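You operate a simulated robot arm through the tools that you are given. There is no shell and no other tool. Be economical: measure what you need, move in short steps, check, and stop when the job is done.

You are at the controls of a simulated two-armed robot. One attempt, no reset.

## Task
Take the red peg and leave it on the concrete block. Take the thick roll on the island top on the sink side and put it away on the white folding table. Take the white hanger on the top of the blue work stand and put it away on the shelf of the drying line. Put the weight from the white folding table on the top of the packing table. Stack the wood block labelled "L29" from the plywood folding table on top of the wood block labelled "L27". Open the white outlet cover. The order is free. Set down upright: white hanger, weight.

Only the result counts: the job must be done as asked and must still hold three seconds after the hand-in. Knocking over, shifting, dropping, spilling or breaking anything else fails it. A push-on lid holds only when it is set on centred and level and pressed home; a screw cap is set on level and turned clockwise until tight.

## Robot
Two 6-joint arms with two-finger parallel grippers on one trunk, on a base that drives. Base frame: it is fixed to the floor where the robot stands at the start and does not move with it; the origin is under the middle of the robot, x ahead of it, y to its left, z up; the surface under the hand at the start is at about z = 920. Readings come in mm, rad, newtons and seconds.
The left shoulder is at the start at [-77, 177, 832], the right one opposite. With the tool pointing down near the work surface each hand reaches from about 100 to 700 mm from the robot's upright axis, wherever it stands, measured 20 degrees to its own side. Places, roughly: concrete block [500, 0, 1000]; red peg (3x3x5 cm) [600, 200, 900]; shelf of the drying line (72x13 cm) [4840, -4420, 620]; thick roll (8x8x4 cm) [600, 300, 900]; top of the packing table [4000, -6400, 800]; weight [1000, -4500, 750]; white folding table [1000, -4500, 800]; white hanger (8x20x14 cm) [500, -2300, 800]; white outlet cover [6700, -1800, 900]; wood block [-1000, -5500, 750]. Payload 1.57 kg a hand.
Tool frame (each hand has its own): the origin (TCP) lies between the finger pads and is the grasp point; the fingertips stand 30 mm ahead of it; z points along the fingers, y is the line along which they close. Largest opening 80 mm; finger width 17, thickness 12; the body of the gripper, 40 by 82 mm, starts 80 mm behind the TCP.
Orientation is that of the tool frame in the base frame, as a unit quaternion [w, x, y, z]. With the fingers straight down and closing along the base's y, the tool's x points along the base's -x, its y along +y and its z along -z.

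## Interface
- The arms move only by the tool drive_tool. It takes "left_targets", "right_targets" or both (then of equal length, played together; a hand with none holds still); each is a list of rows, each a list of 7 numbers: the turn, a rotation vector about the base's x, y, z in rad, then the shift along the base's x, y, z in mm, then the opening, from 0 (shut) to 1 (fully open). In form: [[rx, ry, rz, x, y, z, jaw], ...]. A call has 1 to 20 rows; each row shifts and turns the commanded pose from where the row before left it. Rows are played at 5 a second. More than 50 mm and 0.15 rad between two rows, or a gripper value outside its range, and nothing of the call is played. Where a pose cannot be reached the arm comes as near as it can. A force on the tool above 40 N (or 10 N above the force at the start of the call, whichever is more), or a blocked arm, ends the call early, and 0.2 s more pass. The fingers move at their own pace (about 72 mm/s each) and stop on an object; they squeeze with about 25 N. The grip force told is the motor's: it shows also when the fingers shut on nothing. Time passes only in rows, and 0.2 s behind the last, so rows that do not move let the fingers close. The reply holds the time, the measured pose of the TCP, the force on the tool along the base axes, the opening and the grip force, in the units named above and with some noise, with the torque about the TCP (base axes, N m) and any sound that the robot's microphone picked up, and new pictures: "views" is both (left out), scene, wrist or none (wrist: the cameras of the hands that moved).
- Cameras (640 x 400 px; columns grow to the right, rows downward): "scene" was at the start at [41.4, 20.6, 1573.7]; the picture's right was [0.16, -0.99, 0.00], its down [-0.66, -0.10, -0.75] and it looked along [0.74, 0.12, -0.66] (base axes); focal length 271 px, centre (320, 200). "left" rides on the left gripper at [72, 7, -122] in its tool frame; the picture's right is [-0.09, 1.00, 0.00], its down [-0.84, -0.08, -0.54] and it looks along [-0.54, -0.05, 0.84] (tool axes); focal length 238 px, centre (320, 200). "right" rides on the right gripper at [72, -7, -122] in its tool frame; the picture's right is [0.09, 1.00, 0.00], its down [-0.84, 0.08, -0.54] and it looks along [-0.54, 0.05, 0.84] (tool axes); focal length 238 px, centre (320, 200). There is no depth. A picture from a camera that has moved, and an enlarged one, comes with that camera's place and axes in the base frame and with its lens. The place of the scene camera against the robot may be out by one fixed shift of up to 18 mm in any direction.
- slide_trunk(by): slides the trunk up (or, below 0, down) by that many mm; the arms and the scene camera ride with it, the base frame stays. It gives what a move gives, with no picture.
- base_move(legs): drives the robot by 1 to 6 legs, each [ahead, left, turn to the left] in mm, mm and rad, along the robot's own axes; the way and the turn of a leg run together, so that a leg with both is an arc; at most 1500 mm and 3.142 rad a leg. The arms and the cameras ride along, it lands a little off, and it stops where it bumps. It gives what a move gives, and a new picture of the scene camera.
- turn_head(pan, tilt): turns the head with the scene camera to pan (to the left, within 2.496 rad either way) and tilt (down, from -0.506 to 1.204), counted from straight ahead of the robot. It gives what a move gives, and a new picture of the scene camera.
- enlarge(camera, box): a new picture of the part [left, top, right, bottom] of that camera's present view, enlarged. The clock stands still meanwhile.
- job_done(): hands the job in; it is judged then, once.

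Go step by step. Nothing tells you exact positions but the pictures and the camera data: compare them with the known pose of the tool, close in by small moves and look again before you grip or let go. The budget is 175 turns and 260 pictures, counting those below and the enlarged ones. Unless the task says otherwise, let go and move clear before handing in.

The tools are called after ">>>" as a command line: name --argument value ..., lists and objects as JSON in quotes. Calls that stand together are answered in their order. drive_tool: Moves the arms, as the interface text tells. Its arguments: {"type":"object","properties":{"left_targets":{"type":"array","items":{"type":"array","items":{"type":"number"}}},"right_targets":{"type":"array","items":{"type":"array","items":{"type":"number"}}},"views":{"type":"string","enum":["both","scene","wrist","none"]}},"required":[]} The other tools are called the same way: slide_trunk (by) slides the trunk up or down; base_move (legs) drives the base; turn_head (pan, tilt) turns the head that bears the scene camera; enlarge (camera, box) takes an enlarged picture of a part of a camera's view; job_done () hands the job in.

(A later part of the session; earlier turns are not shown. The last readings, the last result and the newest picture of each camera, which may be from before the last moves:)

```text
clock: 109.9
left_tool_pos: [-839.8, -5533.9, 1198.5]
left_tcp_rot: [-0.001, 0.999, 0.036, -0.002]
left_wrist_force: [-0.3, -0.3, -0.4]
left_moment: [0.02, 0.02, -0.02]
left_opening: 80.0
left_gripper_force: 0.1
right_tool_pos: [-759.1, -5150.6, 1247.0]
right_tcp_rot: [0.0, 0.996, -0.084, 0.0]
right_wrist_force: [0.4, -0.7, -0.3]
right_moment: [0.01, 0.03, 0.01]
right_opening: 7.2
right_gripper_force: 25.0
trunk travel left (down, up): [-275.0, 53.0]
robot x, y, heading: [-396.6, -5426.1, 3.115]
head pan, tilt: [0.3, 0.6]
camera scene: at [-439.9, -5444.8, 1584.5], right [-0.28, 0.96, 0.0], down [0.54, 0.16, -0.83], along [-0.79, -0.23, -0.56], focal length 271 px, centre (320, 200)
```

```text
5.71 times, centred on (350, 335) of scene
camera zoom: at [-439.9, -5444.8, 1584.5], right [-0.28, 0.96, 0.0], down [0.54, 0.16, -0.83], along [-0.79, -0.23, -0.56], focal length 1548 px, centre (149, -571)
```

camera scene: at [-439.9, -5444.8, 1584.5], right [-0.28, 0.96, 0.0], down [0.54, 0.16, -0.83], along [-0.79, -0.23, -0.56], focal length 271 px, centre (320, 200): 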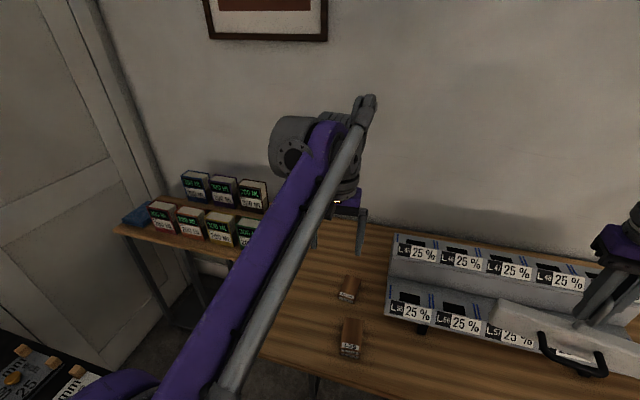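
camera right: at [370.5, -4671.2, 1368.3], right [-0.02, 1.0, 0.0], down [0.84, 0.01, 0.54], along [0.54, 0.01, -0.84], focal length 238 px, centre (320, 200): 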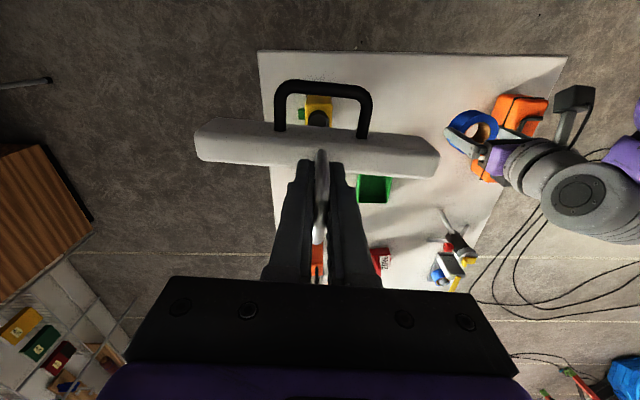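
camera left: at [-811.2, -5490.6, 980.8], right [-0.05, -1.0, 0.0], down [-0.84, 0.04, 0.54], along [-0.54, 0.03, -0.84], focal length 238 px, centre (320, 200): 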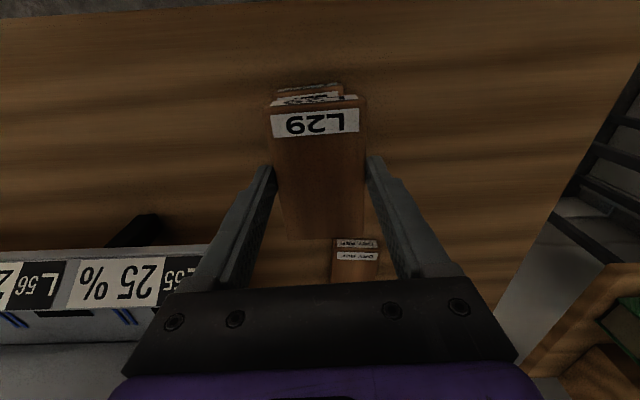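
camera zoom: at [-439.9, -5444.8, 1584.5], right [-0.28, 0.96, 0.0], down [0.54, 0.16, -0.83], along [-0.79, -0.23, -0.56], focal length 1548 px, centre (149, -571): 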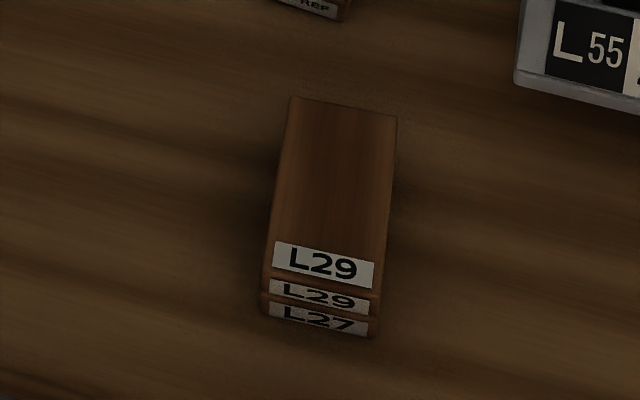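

L29 is stacked squarely on L27. Before approaching the weight I look down at my own base to know its footprint.

>>> turn_head --pan 0.0 --tilt 1.2

```text
clock: 110.9
left_tool_pos: [-839.4, -5533.4, 1198.2]
left_tcp_rot: [0.0, 0.999, 0.035, 0.001]
left_wrist_force: [-0.3, 0.5, 0.8]
left_moment: [-0.06, 0.01, 0.02]
left_opening: 80.1
left_gripper_force: 0.0
right_tool_pos: [-759.6, -5148.4, 1247.5]
right_tcp_rot: [0.001, 0.996, -0.084, 0.0]
right_wrist_force: [-0.4, -0.5, -1.1]
right_moment: [0.02, 0.02, 0.03]
right_opening: 7.4
right_gripper_force: 24.8
trunk travel left (down, up): [-275.0, 53.0]
robot x, y, heading: [-397.7, -5427.4, 3.121]
head pan, tilt: [0.0, 1.201]
camera scene: at [-411.4, -5419.1, 1540.0], right [0.02, 1.0, 0.0], down [0.93, -0.02, -0.36], along [-0.36, 0.01, -0.93], focal length 271 px, centre (320, 200)
```

scene: 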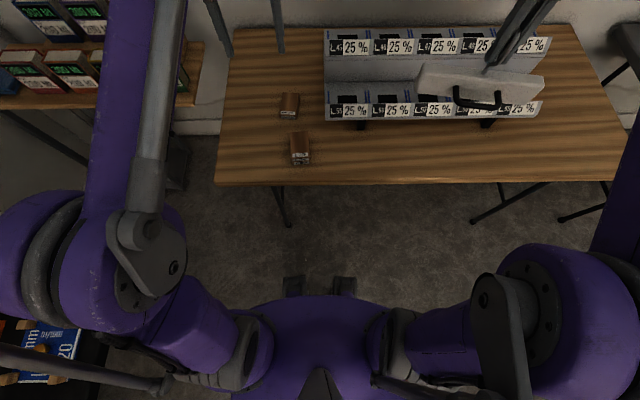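

Base reaches ~165 mm ahead of the axis, so I can stand ~250 mm from the table edge. I drive to the −y side of the white table, facing +y.

>>> base_move --legs '[[-250, 0, 0], [0, 0, -1.55], [0, -1240, 0]]'

>>> turn_head --pan 0.1 --tilt 0.6

```text
clock: 127.2
left_tool_pos: [968.4, -4980.0, 1197.8]
left_tcp_rot: [0.0, 0.744, -0.668, -0.001]
left_wrist_force: [-0.3, -0.6, -0.8]
left_moment: [0.0, 0.01, 0.0]
left_opening: 80.0
left_gripper_force: 0.0
right_tool_pos: [1355.5, -5046.8, 1246.9]
right_tcp_rot: [0.0, -0.659, 0.752, 0.0]
right_wrist_force: [0.3, -0.2, -1.1]
right_moment: [0.0, 0.02, -0.01]
right_opening: 6.9
right_gripper_force: 24.9
trunk travel left (down, up): [-275.0, 53.0]
robot x, y, heading: [1089.7, -5416.9, 1.59]
head pan, tilt: [0.0, 1.201]
camera scene: at [1090.9, -5397.4, 1539.9], right [1.0, 0.02, 0.0], down [0.02, -0.93, -0.36], along [-0.01, 0.36, -0.93], focal length 271 px, centre (320, 200)
```

scene: 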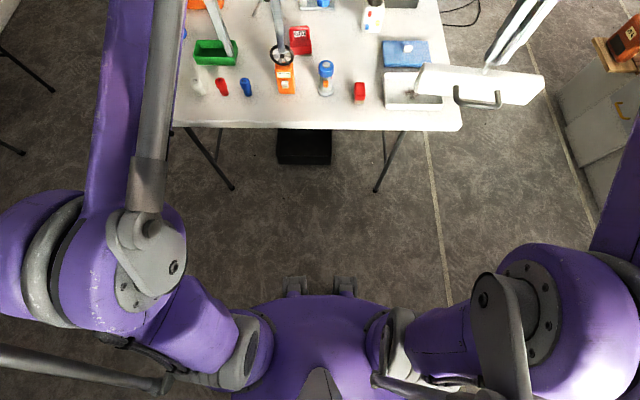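

```text
clock: 128.2
left_tool_pos: [968.7, -4978.9, 1197.8]
left_tcp_rot: [0.001, 0.744, -0.668, 0.0]
left_wrist_force: [-0.2, -0.2, 0.9]
left_moment: [0.0, -0.02, 0.01]
left_opening: 80.0
left_gripper_force: 0.0
right_tool_pos: [1354.4, -5045.7, 1247.2]
right_tcp_rot: [-0.001, -0.659, 0.752, -0.001]
right_wrist_force: [0.2, 0.2, -0.1]
right_moment: [0.01, 0.01, -0.03]
right_opening: 7.0
right_gripper_force: 25.4
trunk travel left (down, up): [-275.0, 53.0]
robot x, y, heading: [1094.2, -5420.1, 1.586]
head pan, tilt: [0.099, 0.6]
camera scene: at [1081.6, -5365.5, 1584.5], right [0.99, 0.12, 0.0], down [0.07, -0.56, -0.82], along [-0.1, 0.82, -0.57], focal length 271 px, centre (320, 200)
```

scene: 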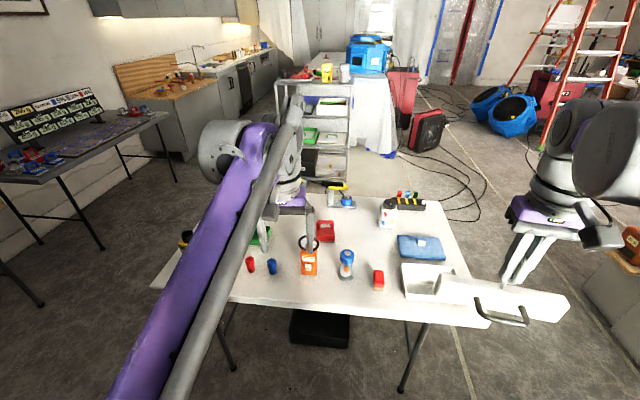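

Weight is near [985, -4455]. I drive ahead 340 mm and look.

>>> base_move --legs '[[340, 0, 0]]'

>>> turn_head --pan 0.15 --tilt 0.95

```text
clock: 130.4
left_tool_pos: [963.1, -4642.9, 1198.7]
left_tcp_rot: [-0.001, 0.743, -0.669, 0.0]
left_wrist_force: [0.0, -0.4, -0.4]
left_moment: [0.0, 0.02, -0.03]
left_opening: 80.1
left_gripper_force: 0.0
right_tool_pos: [1350.3, -4710.2, 1246.8]
right_tcp_rot: [0.0, -0.658, 0.753, 0.001]
right_wrist_force: [-0.7, 1.1, -0.3]
right_moment: [-0.01, 0.0, -0.01]
right_opening: 7.1
right_gripper_force: 25.3
trunk travel left (down, up): [-275.0, 53.0]
robot x, y, heading: [1089.1, -5082.3, 1.587]
head pan, tilt: [0.099, 0.6]
camera scene: at [1076.1, -5028.4, 1584.5], right [0.99, 0.11, 0.0], down [0.06, -0.56, -0.83], along [-0.09, 0.82, -0.56], focal length 271 px, centre (320, 200)
```

scene: 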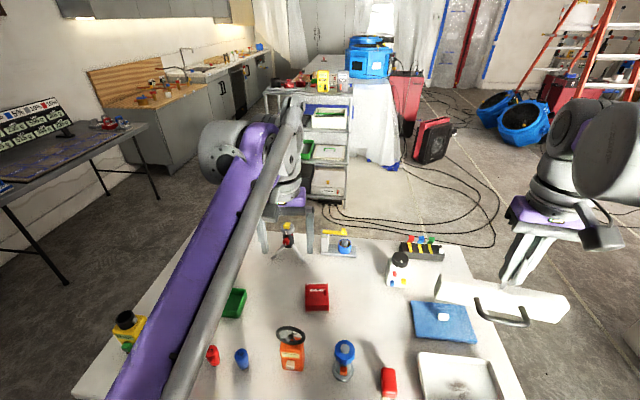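

```text
clock: 131.2
left_tool_pos: [963.5, -4642.9, 1197.9]
left_tcp_rot: [0.0, 0.743, -0.669, 0.001]
left_wrist_force: [0.5, 0.8, 0.4]
left_moment: [0.02, -0.05, -0.01]
left_opening: 79.7
left_gripper_force: 0.1
right_tool_pos: [1350.5, -4709.8, 1247.4]
right_tcp_rot: [0.0, -0.658, 0.753, 0.0]
right_wrist_force: [-0.3, 0.1, -0.8]
right_moment: [0.0, -0.01, 0.0]
right_opening: 7.0
right_gripper_force: 24.8
trunk travel left (down, up): [-275.0, 53.0]
robot x, y, heading: [1084.1, -5081.1, 1.587]
head pan, tilt: [0.15, 0.949]
camera scene: at [1074.2, -5044.6, 1556.2], right [0.99, 0.16, 0.0], down [0.13, -0.8, -0.58], along [-0.1, 0.57, -0.81], focal length 271 px, centre (320, 200)
```

scene: 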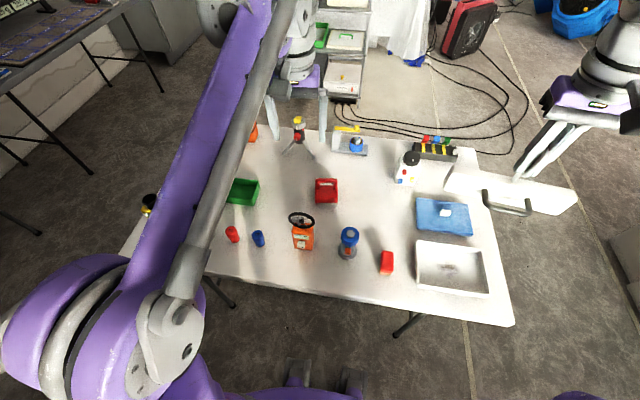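

>>> enlarge --camera "scene" --box '[280, 150, 376, 210]'

>>> drive_tool --left_targets '[[0, 0, 0.07, 10, 35, -20, 1], [0, 0, 0.06, 10, 35, -30, 1], [0, 0, 0, 5, 35, -30, 1], [0, 0, 0, 5, 35, -30, 1], [0, 0, 0, 0, 0, -40, 1]]' --views "wrist"

```text
6.67 times, centred on (328, 180) of scene
camera zoom: at [1074.2, -5044.6, 1556.2], right [0.99, 0.16, 0.0], down [0.13, -0.8, -0.58], along [-0.1, 0.57, -0.81], focal length 1806 px, centre (267, 333)
```

zoom: 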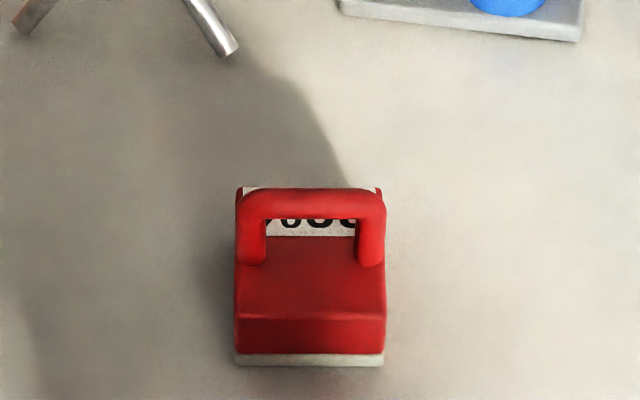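

```text
clock: 132.4
left_tool_pos: [993.0, -4504.4, 1047.3]
left_tcp_rot: [0.0, 0.785, -0.619, -0.001]
left_wrist_force: [0.4, -0.4, 0.0]
left_moment: [0.01, 0.0, -0.01]
left_opening: 80.0
left_gripper_force: 0.0
right_tool_pos: [1349.6, -4711.5, 1247.6]
right_tcp_rot: [0.0, -0.658, 0.753, 0.0]
right_wrist_force: [-1.0, 0.3, -0.7]
right_moment: [-0.02, 0.03, 0.02]
right_opening: 7.2
right_gripper_force: 25.0
trunk travel left (down, up): [-275.0, 53.0]
robot x, y, heading: [1086.0, -5084.7, 1.589]
head pan, tilt: [0.15, 0.949]
camera left: at [1005.0, -4575.6, 1170.3], right [-0.99, -0.14, 0.0], down [-0.12, 0.83, 0.54], along [-0.08, 0.54, -0.84], focal length 238 px, centre (320, 200)
```

left: 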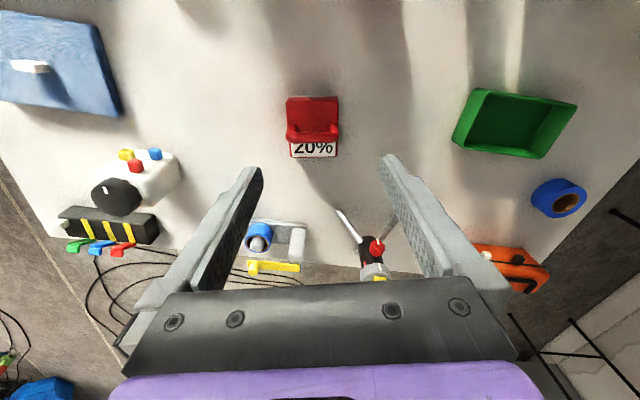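

The weight's handle bar runs along x, so I turn the left hand 76° so that it closes along y, staying above it.

>>> drive_tool --left_targets '[[0, 0, 0.148, 0, 5, 0, 1], [0, 0, 0.148, 0, 5, 0, 1], [0, 0, 0.148, 0, 5, 0, 1], [0, 0, 0.148, 0, 5, 0, 1], [0, 0, 0.148, 0, 5, 0, 1], [0, 0, 0.148, 0, 5, 0, 1], [0, 0, 0.148, 0, 5, 0, 1], [0, 0, 0.148, 0, 5, 0, 1], [0, 0, 0.148, 0, 5, 0, 1]]' --views "both"

```text
clock: 134.4
left_tool_pos: [993.8, -4457.9, 1046.2]
left_tcp_rot: [0.0, 1.0, 0.0, 0.0]
left_wrist_force: [0.1, -0.6, -0.5]
left_moment: [0.01, -0.01, 0.0]
left_opening: 80.0
left_gripper_force: 0.0
right_tool_pos: [1349.2, -4710.1, 1246.3]
right_tcp_rot: [0.0, -0.658, 0.753, 0.0]
right_wrist_force: [-0.6, 0.7, 0.0]
right_moment: [0.0, 0.02, 0.0]
right_opening: 7.0
right_gripper_force: 25.2
trunk travel left (down, up): [-275.0, 53.0]
robot x, y, heading: [1086.9, -5079.6, 1.584]
head pan, tilt: [0.15, 0.949]
camera scene: at [1074.2, -5044.0, 1556.1], right [0.99, 0.17, 0.0], down [0.13, -0.8, -0.58], along [-0.1, 0.57, -0.81], focal length 271 px, centre (320, 200)
camera left: at [1066.3, -4463.4, 1169.8], right [-0.09, -1.0, 0.0], down [-0.84, 0.08, 0.54], along [-0.54, 0.05, -0.84], focal length 238 px, centre (320, 200)
```

scene: 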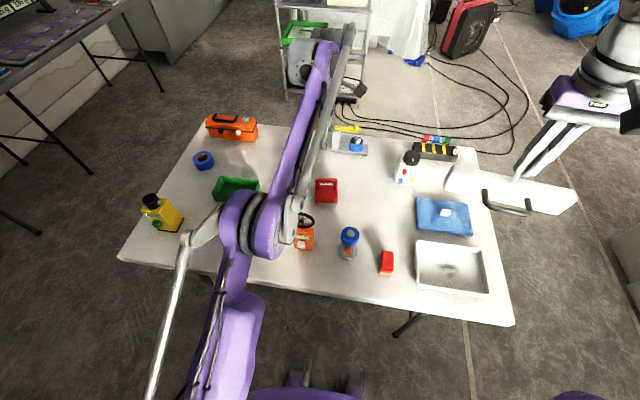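
left: 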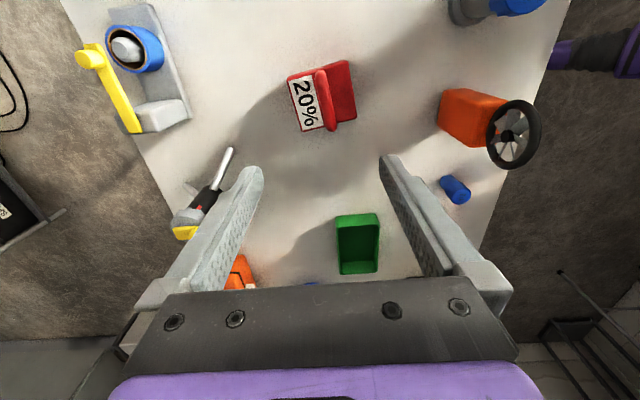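

Weight body is near [1001, -4461], yawed about 0.12 rad. I align and descend to look closer.

>>> drive_tool --left_targets '[[0, 0, 0.06, 4, -1, -35, 1], [0, 0, 0.06, 4, -2, -35, 1], [0, 0, 0, 0, 0, -35, 1], [0, 0, 0, 0, 0, 0, 1]]' --views "both"

>>> enlarge --camera "left" --box '[220, 40, 420, 165]'

```text
clock: 135.4
left_tool_pos: [1002.3, -4463.3, 942.8]
left_tcp_rot: [0.0, 0.998, 0.059, 0.001]
left_wrist_force: [-0.2, 0.4, -0.7]
left_moment: [0.0, 0.02, -0.01]
left_opening: 80.1
left_gripper_force: 0.0
right_tool_pos: [1350.5, -4710.6, 1246.5]
right_tcp_rot: [0.001, -0.658, 0.753, 0.0]
right_wrist_force: [-0.7, 1.0, -0.3]
right_moment: [0.03, 0.01, 0.02]
right_opening: 7.2
right_gripper_force: 24.9
trunk travel left (down, up): [-275.0, 53.0]
robot x, y, heading: [1090.7, -5083.1, 1.587]
head pan, tilt: [0.15, 0.949]
camera scene: at [1074.3, -5044.6, 1556.1], right [0.99, 0.17, 0.0], down [0.13, -0.8, -0.58], along [-0.1, 0.57, -0.81], focal length 271 px, centre (320, 200)
camera left: at [1075.7, -4460.7, 1065.3], right [0.03, -1.0, 0.0], down [-0.84, -0.02, 0.54], along [-0.54, -0.01, -0.84], focal length 238 px, centre (320, 200)
```

scene: 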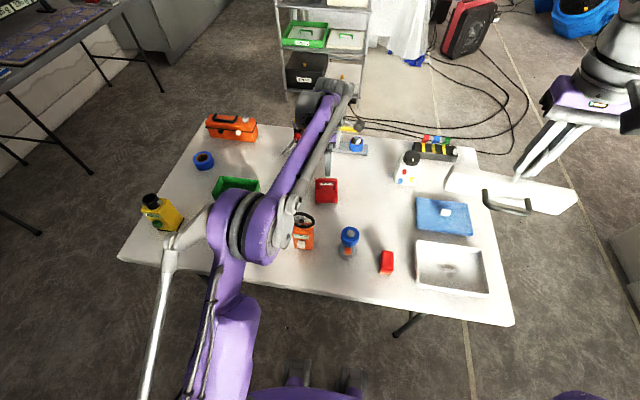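
left: 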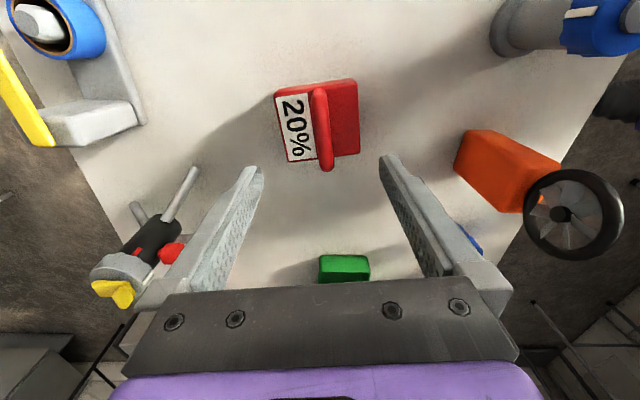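

```text
3.20 times, centred on (320, 102) of left
camera zoom: at [1075.7, -4460.7, 1065.3], right [0.03, -1.0, 0.0], down [-0.84, -0.02, 0.54], along [-0.54, -0.01, -0.84], focal length 763 px, centre (320, 512)
```

zoom: 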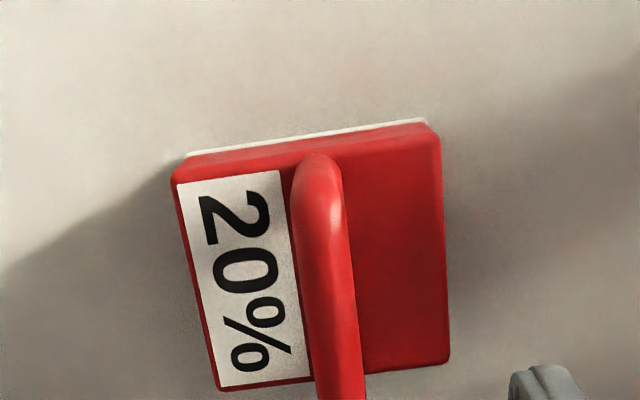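

Handle bar centre is near [1000, -4465], top z≈830, yaw ≈0.15. I fine-align, narrow the fingers and descend around the bar.

>>> drive_tool --left_targets '[[0, 0, 0.03, -2, -2, -30, 0.6], [0, 0, 0, 0, 0, -30, 0.6], [0, 0, 0, 0, 0, -25, 0.6], [0, 0, 0, 0, 0, -15, 0.6], [0, 0, 0, 0, 0, 0, 0.6]]' --views "both"

```text
clock: 136.6
left_tool_pos: [998.8, -4464.0, 843.1]
left_tcp_rot: [0.0, 0.997, 0.072, 0.001]
left_wrist_force: [0.1, 0.2, 0.5]
left_moment: [-0.03, 0.0, -0.01]
left_opening: 47.7
left_gripper_force: 0.0
right_tool_pos: [1350.6, -4709.0, 1247.3]
right_tcp_rot: [0.0, -0.658, 0.753, 0.001]
right_wrist_force: [-0.2, -0.3, -0.1]
right_moment: [-0.01, 0.01, 0.0]
right_opening: 7.0
right_gripper_force: 25.0
trunk travel left (down, up): [-275.0, 53.0]
robot x, y, heading: [1088.2, -5082.9, 1.589]
head pan, tilt: [0.15, 0.949]
camera scene: at [1074.3, -5044.4, 1556.1], right [0.99, 0.17, 0.0], down [0.13, -0.8, -0.58], along [-0.1, 0.57, -0.81], focal length 271 px, centre (320, 200)
camera left: at [1072.4, -4459.8, 966.4], right [0.05, -1.0, 0.0], down [-0.84, -0.05, 0.54], along [-0.54, -0.03, -0.84], focal length 238 px, centre (320, 200)
```

scene: 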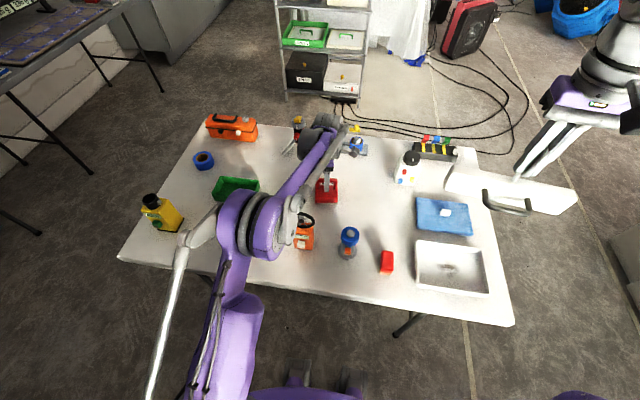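
left: 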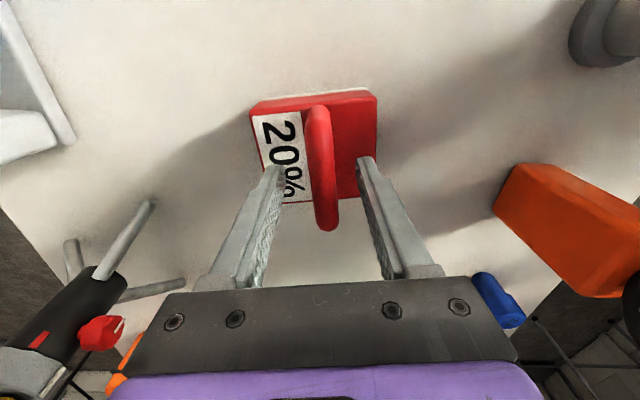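

Handle is centred between the fingers. I go down 12 mm more and close.

>>> drive_tool --left_targets '[[0, 0, 0, 0, 0, -8, 0.6], [0, 0, 0, 0, 0, -6, 0.6], [0, 0, 0, 0, 0, 0, 0], [0, 0, 0, 0, 0, 0, 0], [0, 0, 0, 0, 0, 0, 0]]' --views "wrist"

```text
clock: 137.8
left_tool_pos: [998.2, -4463.7, 830.7]
left_tcp_rot: [0.0, 0.997, 0.073, 0.0]
left_wrist_force: [1.0, -0.3, 0.5]
left_moment: [-0.01, -0.03, 0.1]
left_opening: 15.4
left_gripper_force: 24.7
right_tool_pos: [1349.8, -4710.8, 1246.4]
right_tcp_rot: [0.0, -0.658, 0.753, 0.0]
right_wrist_force: [0.3, 1.4, -0.5]
right_moment: [0.02, -0.03, 0.0]
right_opening: 7.3
right_gripper_force: 25.0
trunk travel left (down, up): [-275.0, 53.0]
robot x, y, heading: [1084.8, -5083.5, 1.589]
head pan, tilt: [0.15, 0.949]
camera left: at [1072.9, -4459.2, 953.0], right [0.05, -1.0, 0.0], down [-0.84, -0.05, 0.54], along [-0.54, -0.03, -0.84], focal length 238 px, centre (320, 200)
```

left: 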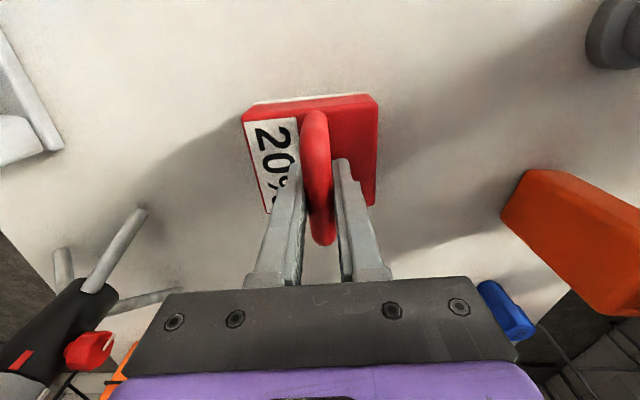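

Handle gripped. I lift straight up and check.

>>> drive_tool --left_targets '[[0, 0, 0, 0, 0, 15, 0], [0, 0, 0, 0, 0, 35, 0], [0, 0, 0, 0, 0, 45, 0], [0, 0, 0, 0, 0, 45, 0], [0, 0, 0, 0, 0, 45, 0], [0, 0, 0, 0, 0, 45, 0], [0, 0, 0, 0, -10, 40, 0]]' --views "both"

```text
clock: 139.4
left_tool_pos: [998.7, -4475.1, 1085.6]
left_tcp_rot: [0.0, 0.997, 0.073, 0.0]
left_wrist_force: [0.1, -0.1, -6.0]
left_moment: [0.0, -0.02, -0.01]
left_opening: 15.4
left_gripper_force: 25.0
left hand out of reach, approached as far as the arm can: row 7
right_tool_pos: [1349.5, -4710.8, 1246.0]
right_tcp_rot: [0.0, -0.658, 0.753, 0.0]
right_wrist_force: [0.2, -0.3, -1.1]
right_moment: [0.0, -0.02, 0.01]
right_opening: 7.1
right_gripper_force: 25.1
trunk travel left (down, up): [-275.0, 53.0]
robot x, y, heading: [1088.7, -5084.7, 1.586]
head pan, tilt: [0.15, 0.949]
camera scene: at [1074.1, -5044.7, 1556.1], right [0.99, 0.17, 0.0], down [0.13, -0.8, -0.58], along [-0.1, 0.57, -0.81], focal length 271 px, centre (320, 200)
camera left: at [1073.0, -4471.1, 1209.0], right [0.05, -1.0, 0.0], down [-0.84, -0.05, 0.54], along [-0.54, -0.03, -0.84], focal length 238 px, centre (320, 200)
```

scene: 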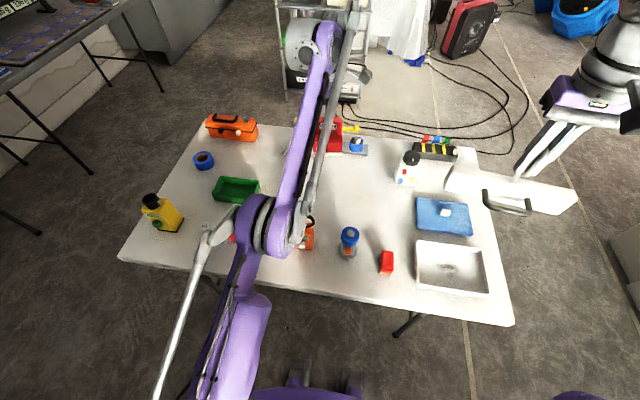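
left: 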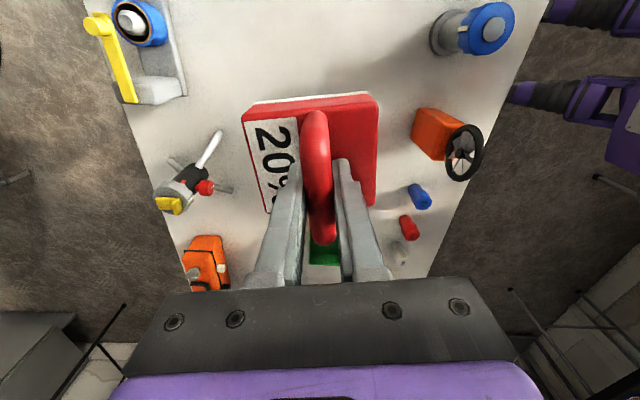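

The weight is held firmly. I pull it in to carry height, back off from the table and survey toward the packing table.

>>> drive_tool --left_targets '[[0, 0, 0, -5, -35, 20, 0], [0, 0, 0, -5, -35, 20, 0], [0, 0, 0, -5, -35, 20, 0], [0, 0, 0, -5, -35, 20, 0], [0, 0, 0, -5, -35, 20, 0], [0, 0, 0, 0, -35, 20, 0]]' --views "none"

>>> base_move --legs '[[-330, 0, 0]]'

>>> turn_head --pan -1.6 --tilt 0.35

```text
clock: 140.8
left_tool_pos: [985.7, -4611.3, 1252.1]
left_tcp_rot: [0.0, 0.997, 0.073, -0.001]
left_wrist_force: [-0.1, -1.3, -4.6]
left_moment: [-0.02, -0.01, -0.01]
left_opening: 15.5
left_gripper_force: 24.9
left hand out of reach, approached as far as the arm can: row 2, 3, 4, 5, 6
right_tool_pos: [1350.7, -4711.0, 1246.5]
right_tcp_rot: [0.0, -0.658, 0.753, 0.001]
right_wrist_force: [0.1, 0.0, -1.0]
right_moment: [-0.01, 0.02, 0.01]
right_opening: 7.2
right_gripper_force: 25.0
trunk travel left (down, up): [-275.0, 53.0]
robot x, y, heading: [1085.9, -5080.5, 1.59]
head pan, tilt: [0.15, 0.949]
```

```text
clock: 143.0
left_tool_pos: [992.2, -4941.5, 1251.8]
left_tcp_rot: [0.0, 0.997, 0.072, -0.001]
left_wrist_force: [0.5, -0.8, -4.8]
left_moment: [0.0, 0.01, 0.01]
left_opening: 15.7
left_gripper_force: 25.4
right_tool_pos: [1356.7, -5041.6, 1247.0]
right_tcp_rot: [-0.001, -0.658, 0.753, 0.0]
right_wrist_force: [0.7, 0.5, -0.7]
right_moment: [-0.03, 0.0, -0.01]
right_opening: 7.2
right_gripper_force: 25.1
trunk travel left (down, up): [-275.0, 53.0]
robot x, y, heading: [1083.9, -5415.0, 1.584]
head pan, tilt: [0.15, 0.949]
camera scene: at [1079.1, -5375.8, 1556.2], right [0.99, 0.16, 0.0], down [0.13, -0.8, -0.58], along [-0.1, 0.57, -0.81], focal length 271 px, centre (320, 200)
```

scene: 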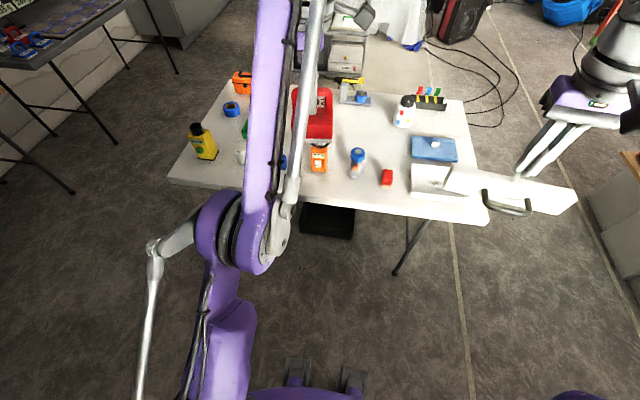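

```text
clock: 144.8
left_tool_pos: [991.1, -4940.8, 1250.5]
left_tcp_rot: [0.0, 0.997, 0.072, -0.001]
left_wrist_force: [0.1, 0.5, -5.1]
left_moment: [-0.04, -0.04, 0.03]
left_opening: 15.4
left_gripper_force: 25.3
right_tool_pos: [1355.8, -5042.0, 1248.0]
right_tcp_rot: [0.0, -0.657, 0.753, 0.001]
right_wrist_force: [0.2, -1.0, -0.2]
right_moment: [-0.01, -0.01, -0.03]
right_opening: 7.2
right_gripper_force: 25.0
trunk travel left (down, up): [-275.0, 53.0]
robot x, y, heading: [1088.7, -5416.6, 1.585]
head pan, tilt: [-1.6, 0.351]
camera scene: at [1184.1, -5449.1, 1607.3], right [-0.02, -1.0, 0.0], down [-0.34, 0.01, -0.94], along [0.94, -0.01, -0.34], focal length 271 px, centre (320, 200)
```

scene: 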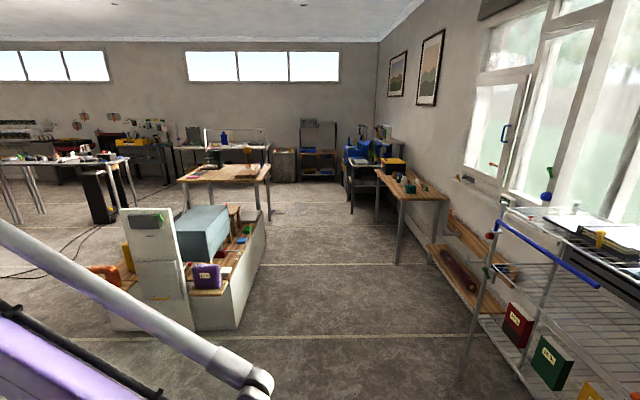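

The packing table is the wooden-top bench along the window wall, x≈3400–4400, front edge y≈−6170. I turn to +x and drive along the corridor.

>>> base_move --legs '[[0, 0, -1.585], [1400, -60, 0], [1350, -20, 0]]'

>>> turn_head --pan -1.3 --tilt 0.6

```text
clock: 162.3
left_tool_pos: [4386.6, -5396.0, 1250.4]
left_tcp_rot: [-0.001, 0.749, -0.663, 0.0]
left_wrist_force: [0.4, 0.4, -5.9]
left_moment: [0.03, -0.02, -0.01]
left_opening: 15.4
left_gripper_force: 25.4
right_tool_pos: [4278.8, -5758.7, 1245.8]
right_tcp_rot: [0.001, 0.08, 0.997, 0.001]
right_wrist_force: [0.3, -1.0, -0.9]
right_moment: [-0.05, 0.0, 0.01]
right_opening: 7.0
right_gripper_force: 24.9
trunk travel left (down, up): [-275.0, 53.0]
robot x, y, heading: [3910.6, -5485.0, -0.004]
head pan, tilt: [-1.6, 0.351]
camera scene: at [3867.4, -5570.2, 1607.3], right [-1.0, 0.04, 0.0], down [0.01, 0.34, -0.94], along [-0.04, -0.94, -0.34], focal length 271 px, centre (320, 200)
```

scene: 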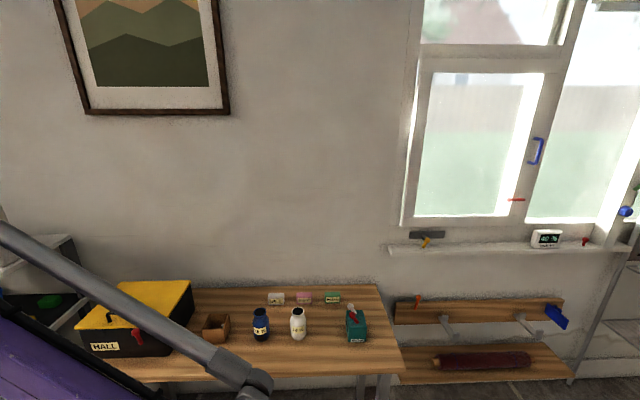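

```text
clock: 163.1
left_tool_pos: [4386.6, -5397.6, 1251.1]
left_tcp_rot: [0.0, 0.749, -0.663, -0.001]
left_wrist_force: [0.2, -0.1, -5.0]
left_moment: [-0.01, 0.0, 0.01]
left_opening: 15.6
left_gripper_force: 25.0
right_tool_pos: [4278.9, -5759.3, 1246.6]
right_tcp_rot: [0.0, 0.079, 0.997, -0.001]
right_wrist_force: [0.0, 0.2, 0.2]
right_moment: [-0.01, 0.03, 0.0]
right_opening: 7.2
right_gripper_force: 24.7
trunk travel left (down, up): [-275.0, 53.0]
robot x, y, heading: [3912.1, -5485.6, -0.007]
head pan, tilt: [-1.3, 0.6]
camera scene: at [3893.9, -5562.6, 1584.6], right [-0.97, -0.26, 0.0], down [-0.15, 0.55, -0.83], along [0.21, -0.8, -0.56], focal length 271 px, centre (320, 200)
```

scene: 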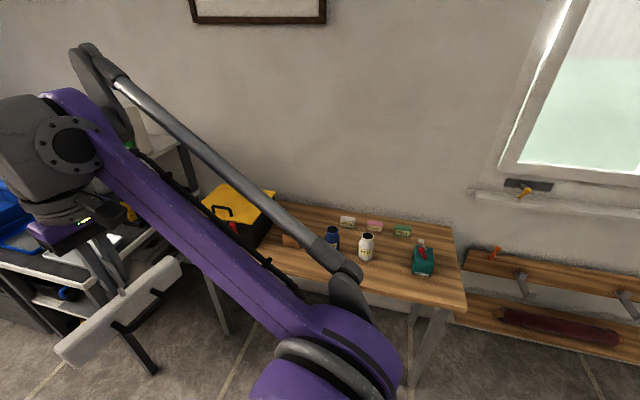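

I turn to face the packing table (−y).

>>> base_move --legs '[[0, 0, -1.565], [0, -60, 0]]'

>>> turn_head --pan 0.0 --tilt 0.7

```text
clock: 168.1
left_tool_pos: [3946.4, -5959.5, 1252.0]
left_tcp_rot: [0.0, -0.068, 0.998, 0.0]
left_wrist_force: [-0.2, -0.2, -5.0]
left_moment: [0.02, -0.01, 0.01]
left_opening: 15.3
left_gripper_force: 24.9
right_tool_pos: [3583.0, -5855.2, 1247.3]
right_tcp_rot: [0.0, 0.757, 0.654, 0.0]
right_wrist_force: [-0.2, 0.3, 0.1]
right_moment: [-0.01, -0.03, -0.01]
right_opening: 7.3
right_gripper_force: 25.1
trunk travel left (down, up): [-275.0, 53.0]
robot x, y, heading: [3857.0, -5483.8, -1.565]
head pan, tilt: [-1.3, 0.6]
camera scene: at [3766.6, -5461.2, 1584.6], right [-0.27, 0.96, 0.0], down [0.54, 0.15, -0.83], along [-0.79, -0.22, -0.56], focal length 271 px, centre (320, 200)
```

scene: 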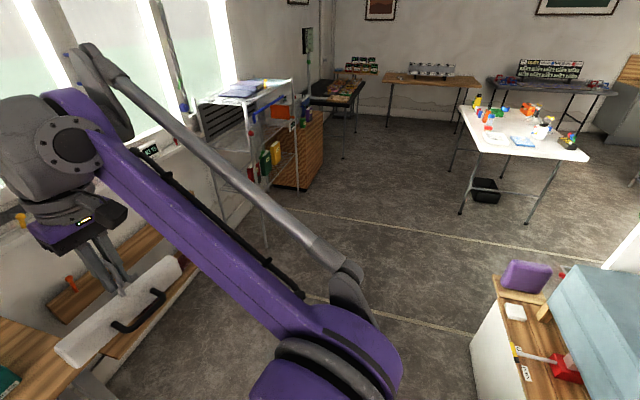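

```text
clock: 169.6
left_tool_pos: [3947.1, -5960.0, 1251.0]
left_tcp_rot: [0.001, -0.068, 0.998, 0.0]
left_wrist_force: [-0.1, -0.6, -5.7]
left_moment: [0.02, -0.02, 0.0]
left_opening: 15.6
left_gripper_force: 25.3
right_tool_pos: [3583.5, -5853.8, 1246.1]
right_tcp_rot: [0.001, 0.756, 0.654, 0.0]
right_wrist_force: [0.0, -0.4, -0.5]
right_moment: [0.0, 0.0, -0.01]
right_opening: 7.3
right_gripper_force: 24.6
trunk travel left (down, up): [-275.0, 53.0]
robot x, y, heading: [3850.5, -5484.7, -1.57]
head pan, tilt: [0.0, 0.7]
camera scene: at [3851.7, -5522.2, 1575.9], right [-1.0, 0.0, 0.0], down [0.0, 0.64, -0.76], along [0.0, -0.76, -0.64], focal length 271 px, centre (320, 200)
```

scene: 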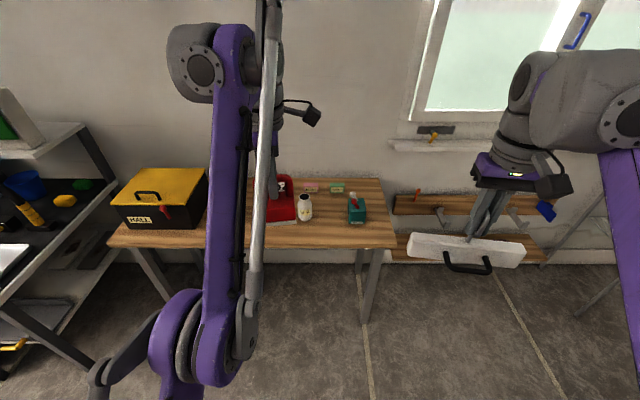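

The front strip between the white bottle and the teal dispenser is free, near [3812, -6265]. I move closer.

>>> base_move --legs '[[190, -150, 0]]'

>>> turn_head --pan 0.2 --tilt 0.8

```text
clock: 171.5
left_tool_pos: [3792.6, -6145.8, 1251.2]
left_tcp_rot: [0.001, -0.066, 0.998, -0.001]
left_wrist_force: [-1.0, -0.1, -6.1]
left_moment: [0.0, 0.0, 0.01]
left_opening: 15.3
left_gripper_force: 25.0
right_tool_pos: [3430.1, -6042.1, 1246.2]
right_tcp_rot: [0.0, 0.758, 0.653, 0.001]
right_wrist_force: [-0.2, -0.3, -0.7]
right_moment: [0.01, 0.01, -0.01]
right_opening: 7.2
right_gripper_force: 25.3
trunk travel left (down, up): [-275.0, 53.0]
robot x, y, heading: [3699.2, -5676.5, -1.57]
head pan, tilt: [0.0, 0.7]
camera scene: at [3698.9, -5710.2, 1575.8], right [-1.0, 0.0, 0.0], down [0.0, 0.64, -0.76], along [0.0, -0.76, -0.64], focal length 271 px, centre (320, 200)
```

scene: 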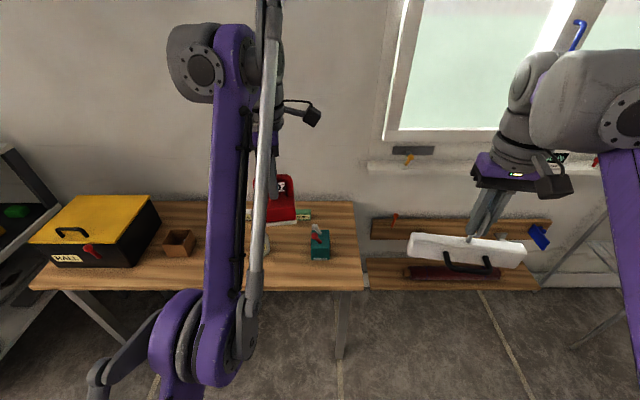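

```text
clock: 172.3
left_tool_pos: [3793.0, -6148.2, 1251.7]
left_tcp_rot: [0.001, -0.066, 0.998, 0.0]
left_wrist_force: [-0.4, -0.1, -5.4]
left_moment: [-0.02, 0.0, -0.01]
left_opening: 15.5
left_gripper_force: 24.9
right_tool_pos: [3430.0, -6043.1, 1246.8]
right_tcp_rot: [0.0, 0.757, 0.653, 0.0]
right_wrist_force: [0.9, 0.0, -0.4]
right_moment: [0.01, 0.01, 0.03]
right_opening: 7.2
right_gripper_force: 24.6
trunk travel left (down, up): [-275.0, 53.0]
robot x, y, heading: [3699.1, -5673.3, -1.572]
head pan, tilt: [0.201, 0.799]
camera scene: at [3714.9, -5704.5, 1567.7], right [-0.98, -0.2, 0.0], down [-0.14, 0.7, -0.7], along [0.14, -0.68, -0.72], focal length 271 px, centre (320, 200)
```

scene: 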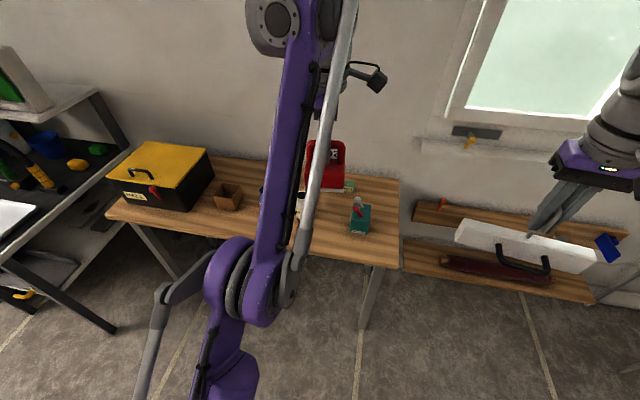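

>>> drive_tool --left_targets '[[0, 0, 0, 3, -15, -30, 0], [0, 0, 0, 3, -17, -32, 0], [0, 0, 0, 3, -17, -32, 0], [0, 0, 0, 3, -17, -32, 0], [0, 0, 0, 3, -17, -32, 0], [0, 0, 0, 3, -17, -32, 0], [0, 0, 0, 0, 0, 0, 0]]' --views "both"

```text
clock: 173.9
left_tool_pos: [3809.7, -6257.4, 1068.4]
left_tcp_rot: [0.0, -0.066, 0.998, 0.0]
left_wrist_force: [0.0, 1.1, -4.5]
left_moment: [0.02, 0.0, 0.01]
left_opening: 15.4
left_gripper_force: 24.6
left hand out of reach, approached as far as the arm can: row 1, 2
right_tool_pos: [3430.3, -6041.2, 1246.1]
right_tcp_rot: [0.0, 0.758, 0.653, -0.001]
right_wrist_force: [0.3, -0.5, -0.4]
right_moment: [-0.01, -0.01, -0.01]
right_opening: 7.1
right_gripper_force: 24.6
trunk travel left (down, up): [-275.0, 53.0]
robot x, y, heading: [3700.9, -5673.7, -1.567]
head pan, tilt: [0.201, 0.799]
camera scene: at [3714.8, -5703.9, 1567.7], right [-0.98, -0.2, 0.0], down [-0.14, 0.7, -0.7], along [0.14, -0.68, -0.72], focal length 271 px, centre (320, 200)
camera left: at [3738.0, -6259.8, 1191.9], right [-0.04, 1.0, 0.0], down [0.84, 0.03, 0.54], along [0.54, 0.02, -0.84], focal length 238 px, centre (320, 200)
```

scene: 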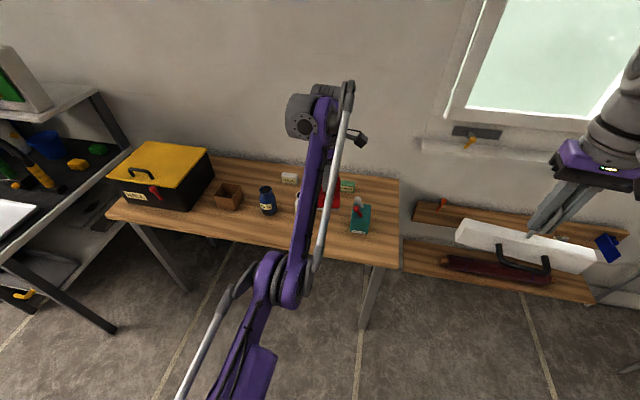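
left: 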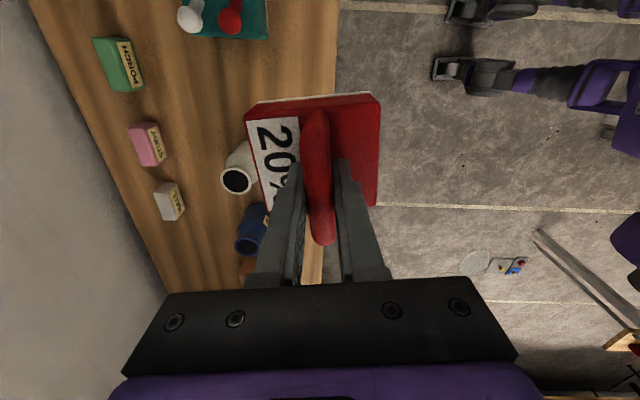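

Front edge is near y=-6232; bottles are at x≥3895 and the teal box ends at x≈3730. I'll place the weight centred at [3812, -6315]; moving there and lowering part-way.

>>> drive_tool --left_targets '[[0, 0, 0, 1, -29, 0, 0], [0, 0, 0, 1, -29, 0, 0], [0, 0, 0, 0, 0, -40, 0], [0, 0, 0, 0, 0, -45, 0], [0, 0, 0, 0, 0, -45, 0], [0, 0, 0, 0, 0, 0, 0]]' --views "both"

```text
clock: 175.3
left_tool_pos: [3813.2, -6306.8, 943.0]
left_tcp_rot: [0.001, -0.066, 0.998, 0.002]
left_wrist_force: [-0.3, -0.3, -5.6]
left_moment: [0.04, 0.04, -0.03]
left_opening: 15.6
left_gripper_force: 25.2
left hand out of reach, approached as far as the arm can: row 2, 5
right_tool_pos: [3429.3, -6041.2, 1247.7]
right_tcp_rot: [0.0, 0.757, 0.653, 0.0]
right_wrist_force: [-0.1, 0.4, -0.6]
right_moment: [-0.02, 0.01, 0.02]
right_opening: 7.4
right_gripper_force: 25.2
trunk travel left (down, up): [-275.0, 53.0]
robot x, y, heading: [3699.6, -5671.1, -1.57]
head pan, tilt: [0.201, 0.799]
camera scene: at [3714.9, -5704.2, 1567.7], right [-0.98, -0.2, 0.0], down [-0.14, 0.7, -0.7], along [0.14, -0.68, -0.72], focal length 271 px, centre (320, 200)
camera left: at [3741.2, -6310.1, 1065.9], right [-0.04, 1.0, 0.0], down [0.84, 0.03, 0.54], along [0.54, 0.02, -0.84], focal length 238 px, centre (320, 200)
```

scene: 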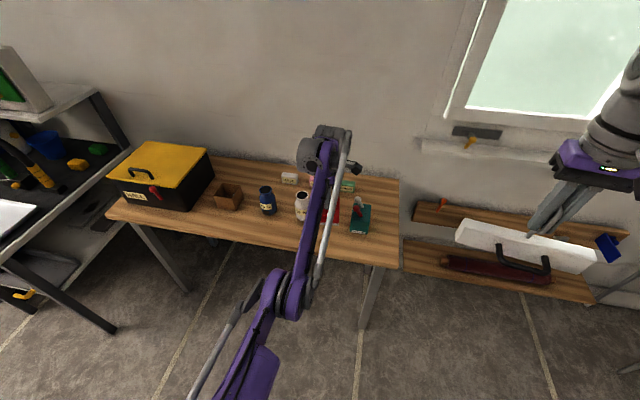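
left: 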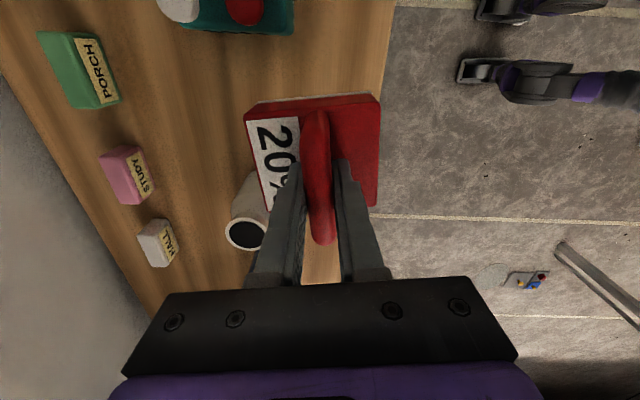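

I'm at the edge of reach, so I nudge the base 60 mm ahead, then check.

>>> base_move --legs '[[60, 0, 0]]'

>>> drive_tool --left_targets '[[0, 0, 0, 0, 25, -20, 0], [0, 0, 0, 0, 17, -20, 0], [0, 0, 0, 0, 0, 0, 0]]' --views "wrist"

```text
clock: 176.2
left_tool_pos: [3811.8, -6365.2, 942.0]
left_tcp_rot: [0.001, -0.066, 0.998, 0.001]
left_wrist_force: [-0.3, -0.5, -5.3]
left_moment: [0.01, 0.01, 0.0]
left_opening: 15.5
left_gripper_force: 25.2
right_tool_pos: [3429.4, -6101.9, 1248.5]
right_tcp_rot: [0.0, 0.758, 0.652, 0.0]
right_wrist_force: [0.6, 0.3, -0.6]
right_moment: [0.02, 0.0, -0.02]
right_opening: 7.4
right_gripper_force: 25.2
trunk travel left (down, up): [-275.0, 53.0]
robot x, y, heading: [3698.0, -5730.7, -1.574]
head pan, tilt: [0.201, 0.799]
camera scene: at [3715.0, -5763.9, 1567.5], right [-0.98, -0.2, 0.0], down [-0.14, 0.7, -0.7], along [0.14, -0.68, -0.72], focal length 271 px, centre (320, 200)
```

scene: 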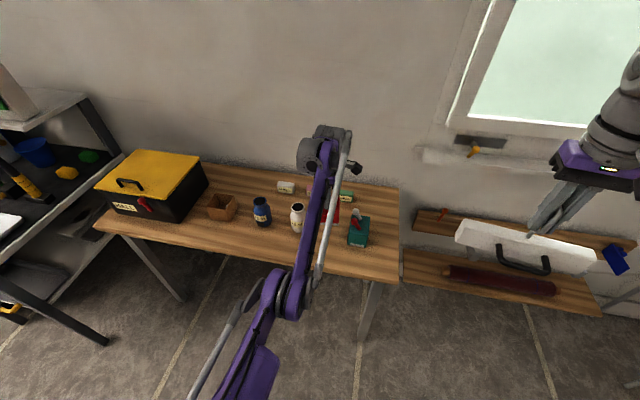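

```text
clock: 177.0
left_tool_pos: [3812.1, -6365.4, 943.2]
left_tcp_rot: [0.0, -0.067, 0.998, 0.001]
left_wrist_force: [-0.2, 0.9, -4.7]
left_moment: [0.0, -0.03, 0.01]
left_opening: 15.5
left_gripper_force: 24.4
left hand out of reach, approached as far as the arm can: row 1, 2
right_tool_pos: [3428.8, -6101.2, 1247.0]
right_tcp_rot: [0.0, 0.758, 0.652, -0.001]
right_wrist_force: [-0.1, 0.1, -1.0]
right_moment: [-0.01, 0.0, 0.0]
right_opening: 7.4
right_gripper_force: 25.5
trunk travel left (down, up): [-275.0, 53.0]
robot x, y, heading: [3701.4, -5731.5, -1.567]
head pan, tilt: [0.201, 0.799]
camera left: at [3741.0, -6369.1, 1066.2], right [-0.04, 1.0, 0.0], down [0.84, 0.03, 0.54], along [0.54, 0.02, -0.84], focal length 238 px, centre (320, 200)
```

left: 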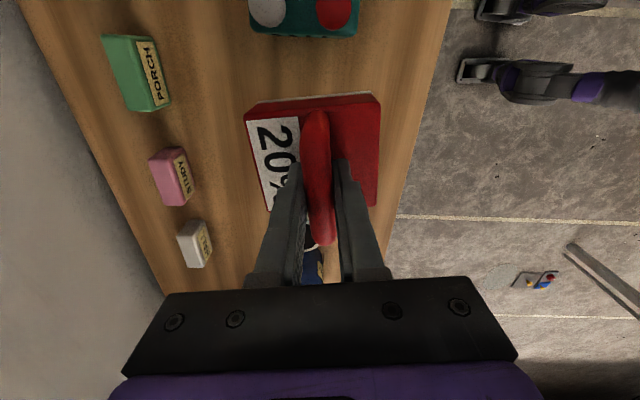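

The arm didn't respond at its limit; I pull it back toward the robot first.

>>> drive_tool --left_targets '[[0, 0, 0, 0, 30, 10, 0], [0, 0, 0, 0, 30, 0, 0], [0, 0, 0, 0, 0, 0, 0]]' --views "none"

```text
clock: 177.8
left_tool_pos: [3809.9, -6333.7, 978.7]
left_tcp_rot: [0.0, -0.067, 0.998, 0.002]
left_wrist_force: [-0.8, -0.2, -5.3]
left_moment: [0.01, -0.03, 0.01]
left_opening: 15.4
left_gripper_force: 25.3
left hand out of reach, approached as far as the arm can: row 1, 2
right_tool_pos: [3429.1, -6102.2, 1247.8]
right_tcp_rot: [0.0, 0.758, 0.653, 0.0]
right_wrist_force: [0.4, -0.8, -1.5]
right_moment: [-0.01, -0.05, -0.03]
right_opening: 7.3
right_gripper_force: 24.9
trunk travel left (down, up): [-275.0, 53.0]
robot x, y, heading: [3696.5, -5733.9, -1.57]
head pan, tilt: [0.201, 0.799]
```

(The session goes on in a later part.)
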